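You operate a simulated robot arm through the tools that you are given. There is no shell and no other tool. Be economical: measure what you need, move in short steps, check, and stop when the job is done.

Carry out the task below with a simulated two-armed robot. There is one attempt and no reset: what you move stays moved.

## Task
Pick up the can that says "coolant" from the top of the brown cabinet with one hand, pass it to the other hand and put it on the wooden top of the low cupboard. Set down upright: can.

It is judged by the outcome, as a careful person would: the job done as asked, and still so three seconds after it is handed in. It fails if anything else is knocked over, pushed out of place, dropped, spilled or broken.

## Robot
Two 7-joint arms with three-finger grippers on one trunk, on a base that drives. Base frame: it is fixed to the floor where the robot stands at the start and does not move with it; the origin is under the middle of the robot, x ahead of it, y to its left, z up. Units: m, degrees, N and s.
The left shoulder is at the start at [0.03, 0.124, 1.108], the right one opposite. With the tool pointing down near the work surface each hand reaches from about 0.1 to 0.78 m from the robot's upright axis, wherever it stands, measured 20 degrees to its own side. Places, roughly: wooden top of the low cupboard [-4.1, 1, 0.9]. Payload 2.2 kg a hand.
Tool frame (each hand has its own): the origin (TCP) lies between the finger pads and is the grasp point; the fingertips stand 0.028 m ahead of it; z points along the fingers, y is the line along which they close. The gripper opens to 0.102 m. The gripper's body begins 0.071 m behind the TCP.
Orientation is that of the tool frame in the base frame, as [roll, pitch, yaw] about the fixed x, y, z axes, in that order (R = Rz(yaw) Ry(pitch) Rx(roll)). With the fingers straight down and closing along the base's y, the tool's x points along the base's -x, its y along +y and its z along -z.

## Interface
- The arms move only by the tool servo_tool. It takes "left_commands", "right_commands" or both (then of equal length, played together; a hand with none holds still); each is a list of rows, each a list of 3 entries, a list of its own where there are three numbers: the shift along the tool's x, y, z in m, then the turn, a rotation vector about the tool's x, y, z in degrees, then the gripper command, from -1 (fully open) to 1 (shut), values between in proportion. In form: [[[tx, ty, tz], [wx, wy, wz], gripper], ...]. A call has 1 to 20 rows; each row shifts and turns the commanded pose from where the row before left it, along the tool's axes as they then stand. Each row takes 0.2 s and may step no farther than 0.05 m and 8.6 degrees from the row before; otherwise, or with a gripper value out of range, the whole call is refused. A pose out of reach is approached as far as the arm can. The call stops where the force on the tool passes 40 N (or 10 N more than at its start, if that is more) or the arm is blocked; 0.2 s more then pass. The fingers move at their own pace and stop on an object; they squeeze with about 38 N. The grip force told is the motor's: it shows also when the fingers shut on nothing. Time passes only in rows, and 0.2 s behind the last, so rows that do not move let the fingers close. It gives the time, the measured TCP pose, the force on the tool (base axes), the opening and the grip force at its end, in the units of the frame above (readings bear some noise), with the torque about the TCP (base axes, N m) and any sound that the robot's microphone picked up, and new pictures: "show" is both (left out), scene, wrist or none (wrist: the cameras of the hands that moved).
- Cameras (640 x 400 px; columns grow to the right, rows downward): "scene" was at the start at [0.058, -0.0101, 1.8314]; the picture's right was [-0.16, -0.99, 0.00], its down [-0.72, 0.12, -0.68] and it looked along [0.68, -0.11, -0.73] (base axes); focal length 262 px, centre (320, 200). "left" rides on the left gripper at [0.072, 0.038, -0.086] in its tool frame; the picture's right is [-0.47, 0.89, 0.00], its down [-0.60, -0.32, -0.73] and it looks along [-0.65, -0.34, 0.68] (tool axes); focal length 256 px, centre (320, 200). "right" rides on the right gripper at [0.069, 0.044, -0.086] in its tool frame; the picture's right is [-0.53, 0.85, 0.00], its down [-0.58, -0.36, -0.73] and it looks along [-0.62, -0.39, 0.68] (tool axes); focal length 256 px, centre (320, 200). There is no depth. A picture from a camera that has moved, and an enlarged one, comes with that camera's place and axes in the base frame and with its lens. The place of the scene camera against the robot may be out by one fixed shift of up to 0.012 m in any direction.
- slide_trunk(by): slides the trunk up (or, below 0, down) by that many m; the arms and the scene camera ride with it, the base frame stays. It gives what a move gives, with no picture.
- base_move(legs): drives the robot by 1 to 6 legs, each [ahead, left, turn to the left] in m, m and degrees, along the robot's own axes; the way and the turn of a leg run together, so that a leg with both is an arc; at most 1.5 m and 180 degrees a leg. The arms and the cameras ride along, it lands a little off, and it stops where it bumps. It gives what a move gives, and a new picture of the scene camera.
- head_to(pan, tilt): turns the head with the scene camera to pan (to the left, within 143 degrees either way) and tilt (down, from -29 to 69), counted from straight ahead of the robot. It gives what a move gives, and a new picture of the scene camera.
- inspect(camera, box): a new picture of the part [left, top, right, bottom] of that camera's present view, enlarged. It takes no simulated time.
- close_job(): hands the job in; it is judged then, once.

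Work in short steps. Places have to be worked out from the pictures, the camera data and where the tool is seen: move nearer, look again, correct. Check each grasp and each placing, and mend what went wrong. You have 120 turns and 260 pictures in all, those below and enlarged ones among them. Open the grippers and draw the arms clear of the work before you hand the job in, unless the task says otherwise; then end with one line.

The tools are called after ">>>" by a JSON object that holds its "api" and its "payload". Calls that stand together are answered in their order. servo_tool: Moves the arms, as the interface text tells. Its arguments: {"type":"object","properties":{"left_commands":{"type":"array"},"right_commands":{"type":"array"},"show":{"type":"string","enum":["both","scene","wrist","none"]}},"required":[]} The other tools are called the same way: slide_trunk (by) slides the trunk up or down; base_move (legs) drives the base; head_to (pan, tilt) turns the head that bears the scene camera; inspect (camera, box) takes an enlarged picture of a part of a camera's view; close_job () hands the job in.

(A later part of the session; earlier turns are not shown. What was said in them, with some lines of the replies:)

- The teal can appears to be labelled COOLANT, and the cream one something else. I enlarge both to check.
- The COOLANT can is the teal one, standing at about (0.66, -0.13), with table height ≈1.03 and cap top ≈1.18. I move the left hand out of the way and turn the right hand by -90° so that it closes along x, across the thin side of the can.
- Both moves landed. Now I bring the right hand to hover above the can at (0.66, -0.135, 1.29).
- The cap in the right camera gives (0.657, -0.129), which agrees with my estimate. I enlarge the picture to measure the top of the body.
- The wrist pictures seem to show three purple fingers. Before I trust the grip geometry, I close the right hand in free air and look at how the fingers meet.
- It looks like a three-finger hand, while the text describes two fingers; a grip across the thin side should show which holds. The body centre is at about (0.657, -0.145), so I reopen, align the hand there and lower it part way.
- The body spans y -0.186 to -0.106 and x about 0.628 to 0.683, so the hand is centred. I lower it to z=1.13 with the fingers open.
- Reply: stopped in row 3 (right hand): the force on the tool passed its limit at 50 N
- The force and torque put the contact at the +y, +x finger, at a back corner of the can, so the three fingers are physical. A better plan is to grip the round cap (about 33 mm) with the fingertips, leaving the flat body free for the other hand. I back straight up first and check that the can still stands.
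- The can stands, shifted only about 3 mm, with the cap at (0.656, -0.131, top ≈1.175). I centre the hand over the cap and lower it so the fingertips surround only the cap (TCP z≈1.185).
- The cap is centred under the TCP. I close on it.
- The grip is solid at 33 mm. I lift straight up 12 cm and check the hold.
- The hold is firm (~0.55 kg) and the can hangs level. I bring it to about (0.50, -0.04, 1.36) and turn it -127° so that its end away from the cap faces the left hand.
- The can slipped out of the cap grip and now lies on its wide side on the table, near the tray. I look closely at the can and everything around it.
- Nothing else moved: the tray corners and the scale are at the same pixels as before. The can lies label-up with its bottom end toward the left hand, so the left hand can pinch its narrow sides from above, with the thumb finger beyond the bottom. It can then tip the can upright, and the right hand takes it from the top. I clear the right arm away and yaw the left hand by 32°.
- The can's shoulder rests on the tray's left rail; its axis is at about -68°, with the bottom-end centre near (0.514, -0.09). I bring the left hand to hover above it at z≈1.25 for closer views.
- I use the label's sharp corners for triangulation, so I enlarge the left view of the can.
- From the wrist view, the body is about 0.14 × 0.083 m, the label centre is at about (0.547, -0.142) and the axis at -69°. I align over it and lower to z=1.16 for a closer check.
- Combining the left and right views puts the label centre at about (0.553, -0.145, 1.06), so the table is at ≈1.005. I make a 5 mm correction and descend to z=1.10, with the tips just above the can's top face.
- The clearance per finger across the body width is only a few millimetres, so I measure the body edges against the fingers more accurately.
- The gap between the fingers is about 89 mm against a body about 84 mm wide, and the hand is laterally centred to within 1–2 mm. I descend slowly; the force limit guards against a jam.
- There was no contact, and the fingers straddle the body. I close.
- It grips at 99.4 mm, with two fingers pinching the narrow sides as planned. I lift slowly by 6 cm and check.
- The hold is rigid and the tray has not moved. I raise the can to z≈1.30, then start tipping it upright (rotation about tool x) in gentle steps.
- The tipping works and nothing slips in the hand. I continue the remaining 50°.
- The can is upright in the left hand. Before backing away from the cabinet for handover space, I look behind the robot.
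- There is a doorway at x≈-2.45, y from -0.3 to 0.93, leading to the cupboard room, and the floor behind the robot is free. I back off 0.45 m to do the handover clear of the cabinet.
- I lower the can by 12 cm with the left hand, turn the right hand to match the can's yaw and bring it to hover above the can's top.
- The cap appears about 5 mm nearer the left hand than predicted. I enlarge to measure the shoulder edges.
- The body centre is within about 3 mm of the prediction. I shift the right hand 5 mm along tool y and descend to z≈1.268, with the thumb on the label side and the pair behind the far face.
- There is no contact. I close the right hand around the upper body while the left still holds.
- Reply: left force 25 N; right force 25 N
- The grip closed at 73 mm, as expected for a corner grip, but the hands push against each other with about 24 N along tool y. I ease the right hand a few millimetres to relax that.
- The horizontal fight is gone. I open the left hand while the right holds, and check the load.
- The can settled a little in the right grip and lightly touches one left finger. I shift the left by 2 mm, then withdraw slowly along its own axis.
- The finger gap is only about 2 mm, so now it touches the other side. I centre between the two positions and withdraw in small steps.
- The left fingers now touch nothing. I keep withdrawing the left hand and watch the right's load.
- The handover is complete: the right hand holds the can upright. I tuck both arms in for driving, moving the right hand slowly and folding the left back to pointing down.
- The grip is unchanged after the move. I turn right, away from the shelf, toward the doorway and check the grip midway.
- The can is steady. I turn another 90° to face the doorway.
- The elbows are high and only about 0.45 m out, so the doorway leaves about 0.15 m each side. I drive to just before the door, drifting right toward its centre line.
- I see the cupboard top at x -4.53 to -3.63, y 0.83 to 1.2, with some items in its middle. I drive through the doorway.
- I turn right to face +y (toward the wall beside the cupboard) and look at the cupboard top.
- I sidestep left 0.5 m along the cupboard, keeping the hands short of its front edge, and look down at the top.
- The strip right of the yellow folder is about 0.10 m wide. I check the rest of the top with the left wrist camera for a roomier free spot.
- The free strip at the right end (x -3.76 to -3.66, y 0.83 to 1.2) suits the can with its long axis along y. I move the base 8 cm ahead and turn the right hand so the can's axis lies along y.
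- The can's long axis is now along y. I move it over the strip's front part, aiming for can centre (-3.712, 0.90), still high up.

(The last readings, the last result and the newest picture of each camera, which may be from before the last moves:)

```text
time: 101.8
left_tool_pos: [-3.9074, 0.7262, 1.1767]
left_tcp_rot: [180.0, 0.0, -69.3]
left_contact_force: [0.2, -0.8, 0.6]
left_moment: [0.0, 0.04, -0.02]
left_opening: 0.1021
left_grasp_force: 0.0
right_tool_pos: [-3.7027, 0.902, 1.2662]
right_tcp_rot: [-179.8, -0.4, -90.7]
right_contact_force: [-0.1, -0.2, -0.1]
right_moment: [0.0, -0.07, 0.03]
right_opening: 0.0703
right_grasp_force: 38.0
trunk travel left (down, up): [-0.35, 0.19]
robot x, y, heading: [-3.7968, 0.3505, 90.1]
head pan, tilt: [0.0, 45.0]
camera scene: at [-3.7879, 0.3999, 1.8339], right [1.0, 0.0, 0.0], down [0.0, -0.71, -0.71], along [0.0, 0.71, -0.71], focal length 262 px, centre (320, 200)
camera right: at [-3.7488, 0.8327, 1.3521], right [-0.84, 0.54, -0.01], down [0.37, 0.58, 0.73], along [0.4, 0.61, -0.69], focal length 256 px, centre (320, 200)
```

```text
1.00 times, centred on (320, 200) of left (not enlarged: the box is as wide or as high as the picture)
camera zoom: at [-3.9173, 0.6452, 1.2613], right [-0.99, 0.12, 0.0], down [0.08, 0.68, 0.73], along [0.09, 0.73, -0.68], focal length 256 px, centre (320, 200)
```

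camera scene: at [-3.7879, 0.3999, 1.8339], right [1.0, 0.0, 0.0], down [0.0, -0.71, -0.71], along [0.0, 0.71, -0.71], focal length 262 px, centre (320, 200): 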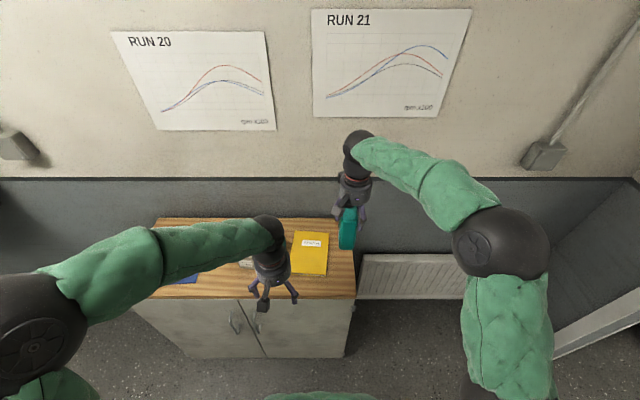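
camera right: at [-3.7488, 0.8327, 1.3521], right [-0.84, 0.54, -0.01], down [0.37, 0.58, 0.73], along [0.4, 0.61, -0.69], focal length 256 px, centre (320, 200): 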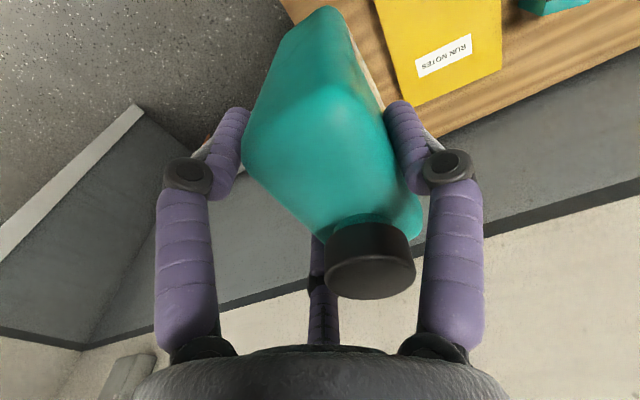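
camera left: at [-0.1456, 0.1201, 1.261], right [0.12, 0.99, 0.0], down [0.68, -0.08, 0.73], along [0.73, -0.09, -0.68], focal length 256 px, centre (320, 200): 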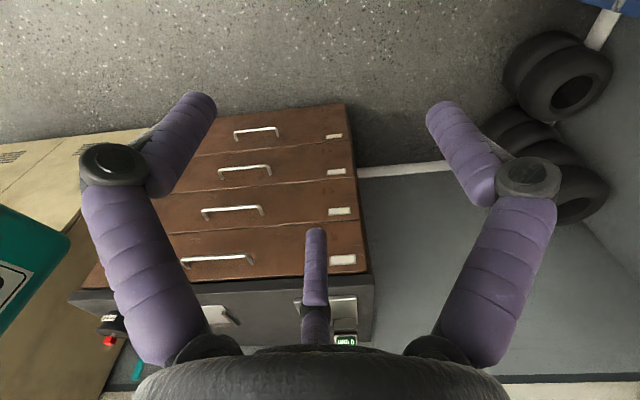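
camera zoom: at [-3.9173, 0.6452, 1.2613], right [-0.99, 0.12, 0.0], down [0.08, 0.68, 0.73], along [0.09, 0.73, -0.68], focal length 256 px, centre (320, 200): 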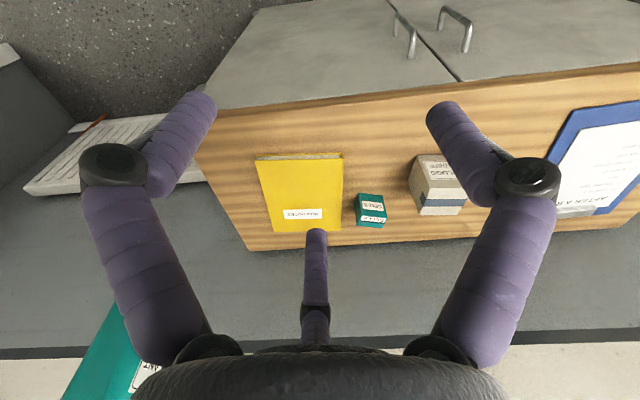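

The can's bottom projects to about (-3.706, 0.86 at its front edge), as intended: clear of the folder and the edge. I lower it by 0.215 m and look again.

>>> {"api": "servo_tool", "payload": {"right_commands": [[[0, 0, 0.02], [0, 0, 0], 1], [[0, 0, 0.02], [0, 0, 0], 1], [[0, 0, 0.02], [0, 0, 0], 1], [[0, 0, 0.02], [0, 0, 0], 1], [[0, 0, 0.02], [0, 0, 0], 1], [[0, 0, 0.02], [0, 0, 0], 1], [[0, 0, 0.02], [0, 0, 0], 1], [[0, 0, 0.02], [0, 0, 0], 1], [[0, 0, 0.02], [0, 0, 0], 1], [[0, 0, 0.02], [0, 0, 0], 1], [[0, 0, 0.015], [0, 0, 0], 1], [[0, 0, 0], [0, 0, 0], 1]]}}

>>> {"api": "inspect", "payload": {"camera": "scene", "box": [280, 180, 420, 320]}}

>>> {"api": "inspect", "payload": {"camera": "left", "box": [0, 0, 640, 400]}}

```text
time: 104.4
left_tool_pos: [-3.9087, 0.7259, 1.1768]
left_tcp_rot: [179.9, 0.0, -69.3]
left_contact_force: [0.4, -0.1, 0.2]
left_moment: [-0.01, 0.03, 0.01]
left_opening: 0.1019
left_grasp_force: 0.1
right_tool_pos: [-3.7046, 0.9001, 1.0502]
right_tcp_rot: [-179.8, -0.4, -90.6]
right_contact_force: [0.1, -0.7, 0.4]
right_moment: [-0.03, -0.07, -0.01]
right_opening: 0.0703
right_grasp_force: 38.0
trunk travel left (down, up): [-0.35, 0.19]
robot x, y, heading: [-3.7976, 0.3441, 89.5]
head pan, tilt: [0.0, 45.0]
camera scene: at [-3.7882, 0.4003, 1.8339], right [1.0, 0.0, 0.0], down [0.0, -0.71, -0.71], along [0.0, 0.71, -0.71], focal length 262 px, centre (320, 200)
camera right: at [-3.7488, 0.8305, 1.137], right [-0.84, 0.54, -0.01], down [0.37, 0.58, 0.73], along [0.4, 0.61, -0.69], focal length 256 px, centre (320, 200)
```

scene: 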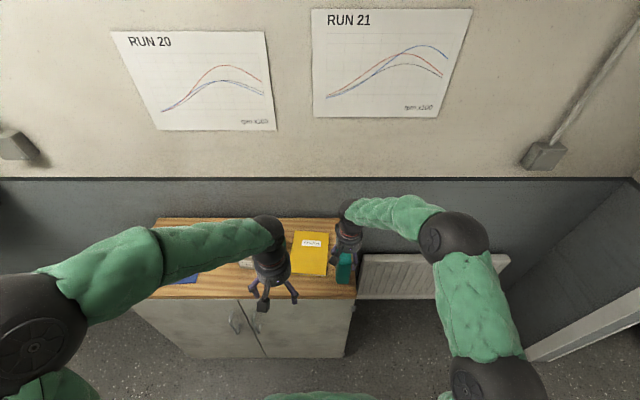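
right: 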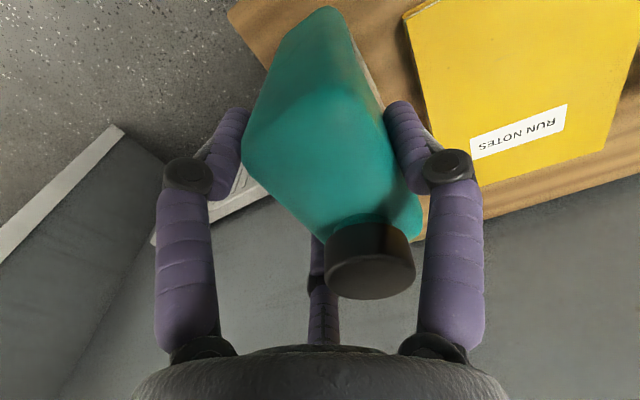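

```text
2.86 times, centred on (350, 250) of scene
camera zoom: at [-3.7882, 0.4003, 1.8339], right [1.0, 0.0, 0.0], down [0.0, -0.71, -0.71], along [0.0, 0.71, -0.71], focal length 747 px, centre (234, 57)
```

zoom: 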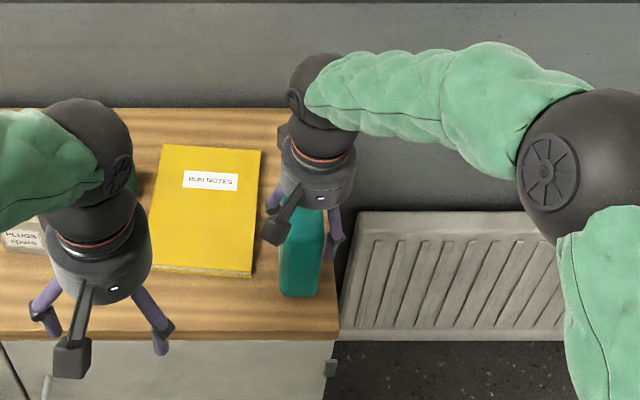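

```text
1.00 times, centred on (320, 200) of left (not enlarged: the box is as wide or as high as the picture)
camera zoom: at [-3.9175, 0.6455, 1.2612], right [-0.99, 0.12, 0.0], down [0.08, 0.68, 0.73], along [0.09, 0.73, -0.68], focal length 256 px, centre (320, 200)
```

zoom: 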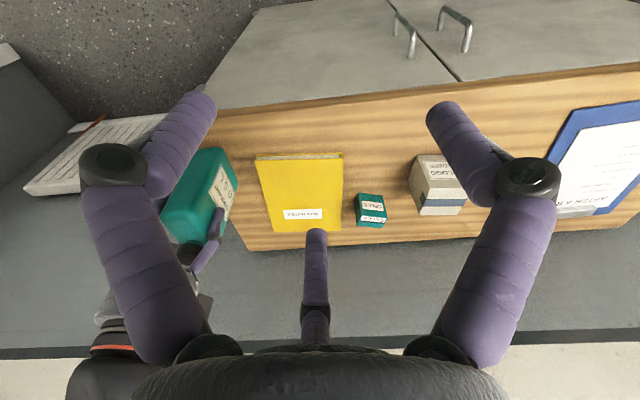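

It is well placed but slightly close to the right edge. I shift 8 mm toward the folder and lower in small steps until the load is taken up.

>>> {"api": "servo_tool", "payload": {"right_commands": [[[0, 0.008, 0.005], [0, 0, 0], 1], [[0, 0, 0.005], [0, 0, 0], 1], [[0, 0, 0.005], [0, 0, 0], 1], [[0, 0, 0], [0, 0, 0], 1]], "show": "none"}}

```text
time: 105.4
left_tool_pos: [-3.9077, 0.7263, 1.1759]
left_tcp_rot: [-179.9, 0.1, -69.2]
left_contact_force: [0.0, 1.0, 1.3]
left_moment: [0.02, 0.02, 0.0]
left_opening: 0.1019
left_grasp_force: 0.0
right_tool_pos: [-3.7115, 0.8998, 1.0345]
right_tcp_rot: [-179.9, -0.6, -90.6]
right_contact_force: [0.3, 0.5, 0.7]
right_moment: [0.02, -0.04, 0.0]
right_opening: 0.0703
right_grasp_force: 38.0
trunk travel left (down, up): [-0.35, 0.19]
robot x, y, heading: [-3.7955, 0.3441, 90.0]
head pan, tilt: [0.0, 45.0]
```

There is no contact yet at z=1.0345. I continue in 3 mm steps.

>>> {"api": "servo_tool", "payload": {"right_commands": [[[0, 0, 0.003], [0, 0, 0], 1], [[0, 0, 0.003], [0, 0, 0], 1], [[0, 0, 0.003], [0, 0, 0], 1], [[0, 0, 0], [0, 0, 0], 1]], "show": "none"}}

```text
time: 106.4
left_tool_pos: [-3.908, 0.7243, 1.1773]
left_tcp_rot: [-179.9, 0.1, -69.2]
left_contact_force: [0.7, 0.2, 0.5]
left_moment: [-0.01, -0.03, -0.03]
left_opening: 0.1016
left_grasp_force: 0.1
right_tool_pos: [-3.7115, 0.8998, 1.0293]
right_tcp_rot: [-179.8, -0.1, -90.6]
right_contact_force: [3.8, -1.9, 21.3]
right_moment: [-1.38, 0.4, 0.25]
right_opening: 0.0704
right_grasp_force: 38.5
trunk travel left (down, up): [-0.35, 0.19]
robot x, y, heading: [-3.7948, 0.3435, 90.0]
head pan, tilt: [0.0, 45.0]
```

There is contact now, with the load mostly on the front bottom edge, so the can is tilted slightly. I look at how much.

>>> {"api": "inspect", "payload": {"camera": "scene", "box": [310, 220, 390, 300]}}

>>> {"api": "inspect", "payload": {"camera": "left", "box": [120, 90, 320, 290]}}

```text
5.00 times, centred on (350, 260) of scene
camera zoom: at [-3.7878, 0.398, 1.8342], right [1.0, 0.0, 0.0], down [0.0, -0.71, -0.71], along [0.0, 0.71, -0.71], focal length 1308 px, centre (170, -100)
```

zoom: 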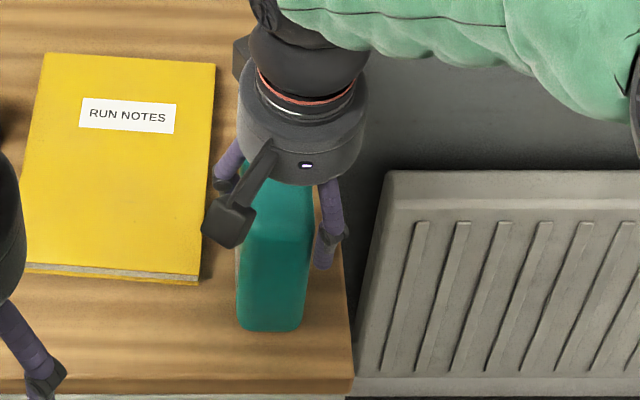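

```text
2.00 times, centred on (220, 190) of left
camera zoom: at [-3.9171, 0.644, 1.2619], right [-0.99, 0.12, 0.0], down [0.08, 0.68, 0.73], along [0.09, 0.73, -0.68], focal length 512 px, centre (520, 220)
```

zoom: 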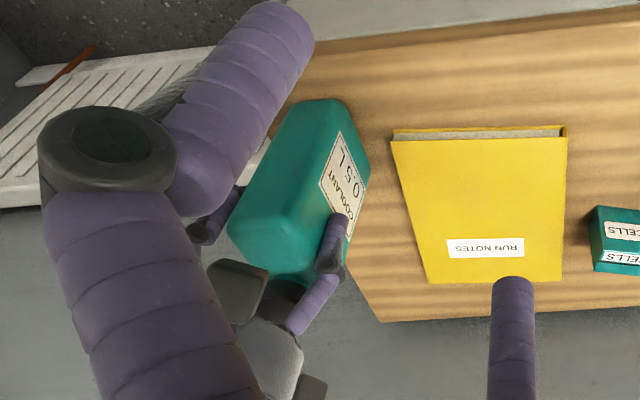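

It sits clear of everything. I lift 3 mm, tilt 2.5° to level, and touch down again to see whether the moment drops.

>>> {"api": "servo_tool", "payload": {"right_commands": [[[0, 0, -0.004], [0, 0, 0], 1], [[0, 0, 0], [0, 2.5, 0], 1], [[0, 0, 0.003], [0, 0, 0], 1], [[0, 0, 0.002], [0, 0, 0], 1], [[0, 0, 0], [0, 0, 0], 1]], "show": "none"}}

```text
time: 107.6
left_tool_pos: [-3.9068, 0.7235, 1.177]
left_tcp_rot: [-180.0, 0.2, -69.2]
left_contact_force: [-0.5, 0.2, 0.6]
left_moment: [0.01, 0.0, -0.01]
left_opening: 0.1019
left_grasp_force: 0.1
right_tool_pos: [-3.7119, 0.8966, 1.0279]
right_tcp_rot: [-179.9, -2.7, -90.5]
right_contact_force: [-1.3, -3.7, 27.0]
right_moment: [0.86, 0.36, -0.11]
right_opening: 0.0708
right_grasp_force: 38.3
trunk travel left (down, up): [-0.35, 0.19]
robot x, y, heading: [-3.797, 0.3454, 89.9]
head pan, tilt: [0.0, 45.0]
```

The load moved to the back edge, so level lies about halfway. I go back 1.2° and touch down more lightly.

>>> {"api": "servo_tool", "payload": {"right_commands": [[[0, 0, -0.004], [0, 0, 0], 1], [[0, 0, 0], [0, -1.2, 0], 1], [[0, 0, 0.003], [0, 0, 0], 1], [[0, 0, 0], [0, 0, 0], 1]], "show": "none"}}

```text
time: 108.6
left_tool_pos: [-3.9076, 0.7254, 1.1768]
left_tcp_rot: [-179.9, 0.0, -69.3]
left_contact_force: [0.1, 0.2, -0.1]
left_moment: [0.01, 0.01, 0.0]
left_opening: 0.1017
left_grasp_force: 0.0
right_tool_pos: [-3.7112, 0.8971, 1.0269]
right_tcp_rot: [-179.9, -1.7, -90.5]
right_contact_force: [-1.7, -5.7, 10.7]
right_moment: [-0.83, 0.26, 0.05]
right_opening: 0.0705
right_grasp_force: 38.1
trunk travel left (down, up): [-0.35, 0.19]
robot x, y, heading: [-3.799, 0.3444, 90.0]
head pan, tilt: [0.0, 45.0]
```

It is flat now: the load is centred and light. I open the hand gradually.

>>> {"api": "servo_tool", "payload": {"right_commands": [[[0, 0, 0], [0, 0, 0], 0.3], [[0, 0, 0], [0, 0, 0], -0.35], [[0, 0, 0], [0, 0, 0], -0.5], [[0, 0, 0], [0, 0, 0], -0.8], [[0, 0, 0], [0, 0, 0], -1], [[0, 0, 0], [0, 0, 0], -1]]}}

>>> {"api": "inspect", "payload": {"camera": "scene", "box": [310, 220, 390, 300]}}

```text
time: 110.0
left_tool_pos: [-3.9083, 0.7256, 1.1762]
left_tcp_rot: [-179.9, -0.1, -69.1]
left_contact_force: [-0.4, 0.3, 0.5]
left_moment: [0.01, 0.02, 0.02]
left_opening: 0.1019
left_grasp_force: 0.1
right_tool_pos: [-3.7104, 0.8991, 1.0273]
right_tcp_rot: [-179.9, -1.7, -90.6]
right_contact_force: [0.0, 0.5, 0.8]
right_moment: [0.04, 0.01, -0.01]
right_opening: 0.102
right_grasp_force: 0.1
trunk travel left (down, up): [-0.35, 0.19]
robot x, y, heading: [-3.7945, 0.3441, 90.1]
head pan, tilt: [0.0, 45.0]
camera scene: at [-3.7883, 0.3999, 1.8339], right [1.0, 0.0, 0.0], down [0.0, -0.71, -0.71], along [0.0, 0.71, -0.71], focal length 262 px, centre (320, 200)
camera right: at [-3.7567, 0.8326, 1.1146], right [-0.84, 0.54, -0.02], down [0.37, 0.59, 0.71], along [0.4, 0.59, -0.7], focal length 256 px, centre (320, 200)
```

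scene: 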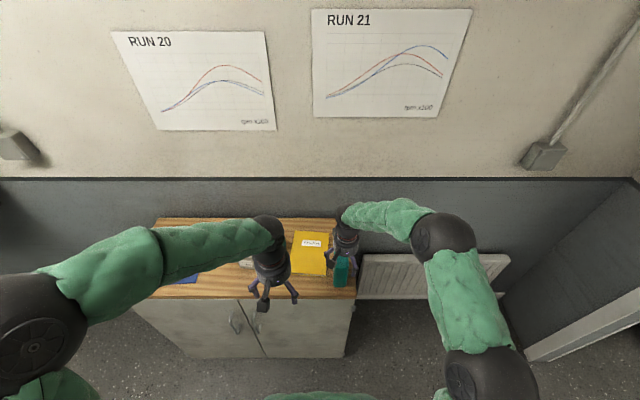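
right: 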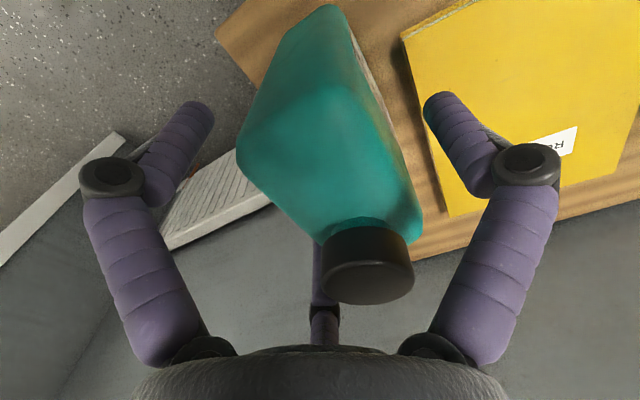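

```text
5.00 times, centred on (350, 260) of scene
camera zoom: at [-3.7883, 0.3999, 1.8339], right [1.0, 0.0, 0.0], down [0.0, -0.71, -0.71], along [0.0, 0.71, -0.71], focal length 1308 px, centre (170, -100)
```

zoom: 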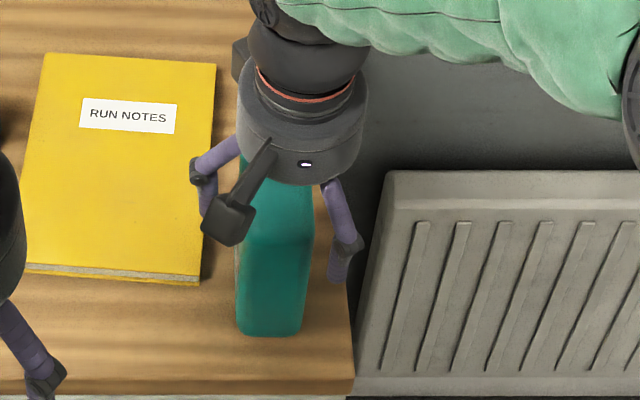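

The can is released, stands upright and is free of the hand. I raise the right hand slowly and vertically.

>>> {"api": "servo_tool", "payload": {"right_commands": [[[0, 0, -0.01], [0, 0, 0], -1], [[0, 0, -0.015], [0, 0, 0], -1], [[0, 0, -0.02], [0, 0, 0], -1], [[0, 0, -0.03], [0, 0, 0], -1], [[0, 0, -0.04], [0, 0, 0], -1], [[0, 0, -0.045], [0, 0, 0], -1], [[0, 0, -0.045], [0, 0, 0], -1], [[0, 0, 0], [0, 0, 0], -1]]}}

>>> {"api": "inspect", "payload": {"camera": "scene", "box": [300, 200, 400, 300]}}

```text
time: 111.8
left_tool_pos: [-3.9082, 0.7261, 1.177]
left_tcp_rot: [-180.0, -0.1, -69.2]
left_contact_force: [0.3, -0.3, 1.0]
left_moment: [0.0, 0.01, -0.01]
left_opening: 0.1019
left_grasp_force: 0.0
right_tool_pos: [-3.7119, 0.9048, 1.2318]
right_tcp_rot: [-179.9, -1.8, -90.6]
right_contact_force: [0.2, 0.3, 0.3]
right_moment: [0.01, 0.0, -0.01]
right_opening: 0.1023
right_grasp_force: 0.0
trunk travel left (down, up): [-0.35, 0.19]
robot x, y, heading: [-3.7996, 0.3468, 90.0]
head pan, tilt: [0.0, 45.0]
camera scene: at [-3.7882, 0.4006, 1.8339], right [1.0, 0.0, 0.0], down [0.0, -0.71, -0.71], along [0.0, 0.71, -0.71], focal length 262 px, centre (320, 200)
camera right: at [-3.7571, 0.8391, 1.3194], right [-0.84, 0.54, -0.02], down [0.37, 0.6, 0.71], along [0.4, 0.59, -0.7], focal length 256 px, centre (320, 200)
```

scene: 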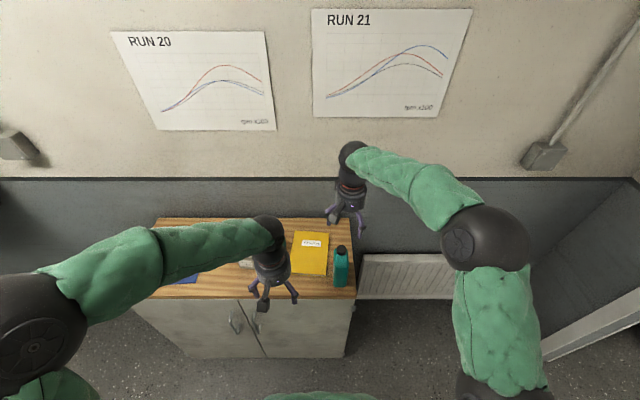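
right: 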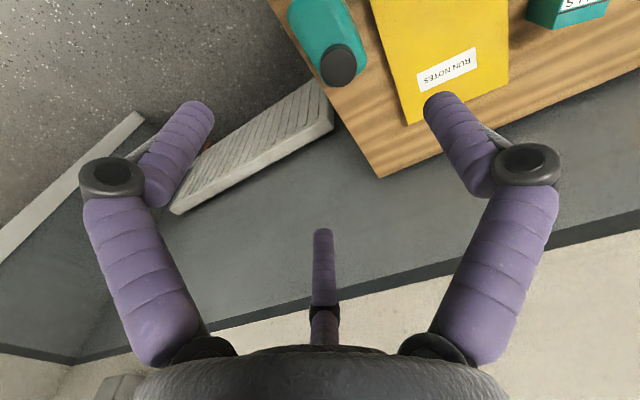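

```text
4.00 times, centred on (350, 250) of scene
camera zoom: at [-3.7882, 0.4006, 1.8339], right [1.0, 0.0, 0.0], down [0.0, -0.71, -0.71], along [0.0, 0.71, -0.71], focal length 1046 px, centre (200, 0)
```

zoom: 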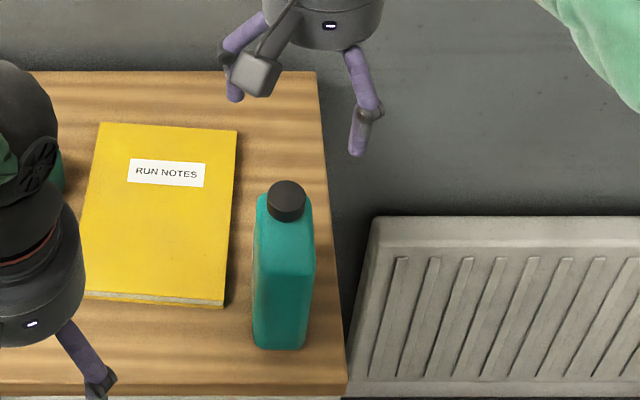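

The can stands upright on the wooden top with margin on all sides. I back the robot off 0.25 m so both arms are clear.

>>> {"api": "base_move", "payload": {"legs": [[-0.25, 0, 0]]}}

>>> {"api": "inspect", "payload": {"camera": "scene", "box": [140, 150, 440, 300]}}

```text
time: 113.6
left_tool_pos: [-3.9087, 0.4768, 1.1768]
left_tcp_rot: [-179.9, 0.1, -69.0]
left_contact_force: [0.2, -0.2, -0.6]
left_moment: [0.0, -0.04, -0.04]
left_opening: 0.102
left_grasp_force: 0.1
right_tool_pos: [-3.7129, 0.657, 1.232]
right_tcp_rot: [-179.9, -1.7, -90.5]
right_contact_force: [-0.5, -0.4, 0.6]
right_moment: [0.02, 0.0, 0.02]
right_opening: 0.1019
right_grasp_force: 0.1
trunk travel left (down, up): [-0.35, 0.19]
robot x, y, heading: [-3.7966, 0.099, 90.2]
head pan, tilt: [0.0, 45.0]
camera scene: at [-3.7882, 0.1503, 1.834], right [1.0, 0.0, 0.0], down [0.0, -0.71, -0.71], along [0.0, 0.71, -0.71], focal length 262 px, centre (320, 200)
```

scene: 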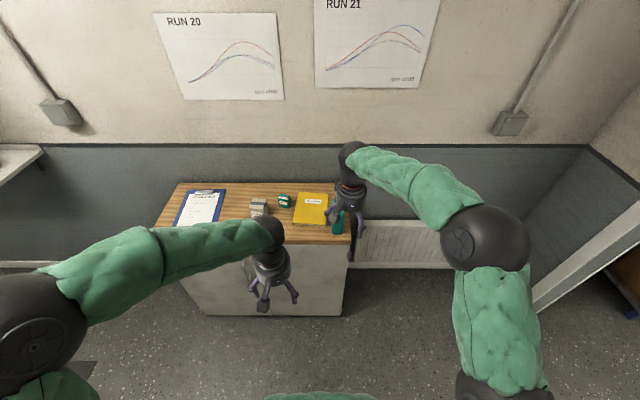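

```text
2.13 times, centred on (290, 225) of scene
camera zoom: at [-3.7882, 0.1503, 1.834], right [1.0, 0.0, 0.0], down [0.0, -0.71, -0.71], along [0.0, 0.71, -0.71], focal length 558 px, centre (384, 147)
```

zoom: 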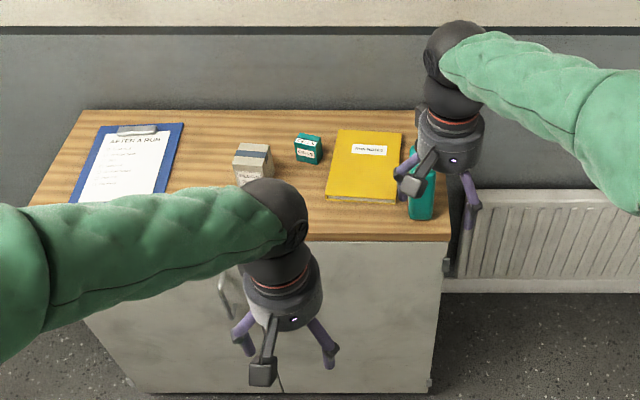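

The can stands on the cupboard top, nothing there was disturbed, and both hands are open and clear. I hand the job in.

>>> {"api": "close_job", "payload": {}}

```text
The job is handed in.
```

The coolant can stands upright on the wooden top of the low cupboard, passed from the left hand to the right; it slipped from its first grip (right hand, by the cap) and fell onto the brown cabinet, but I saw no spill and nothing else was moved.
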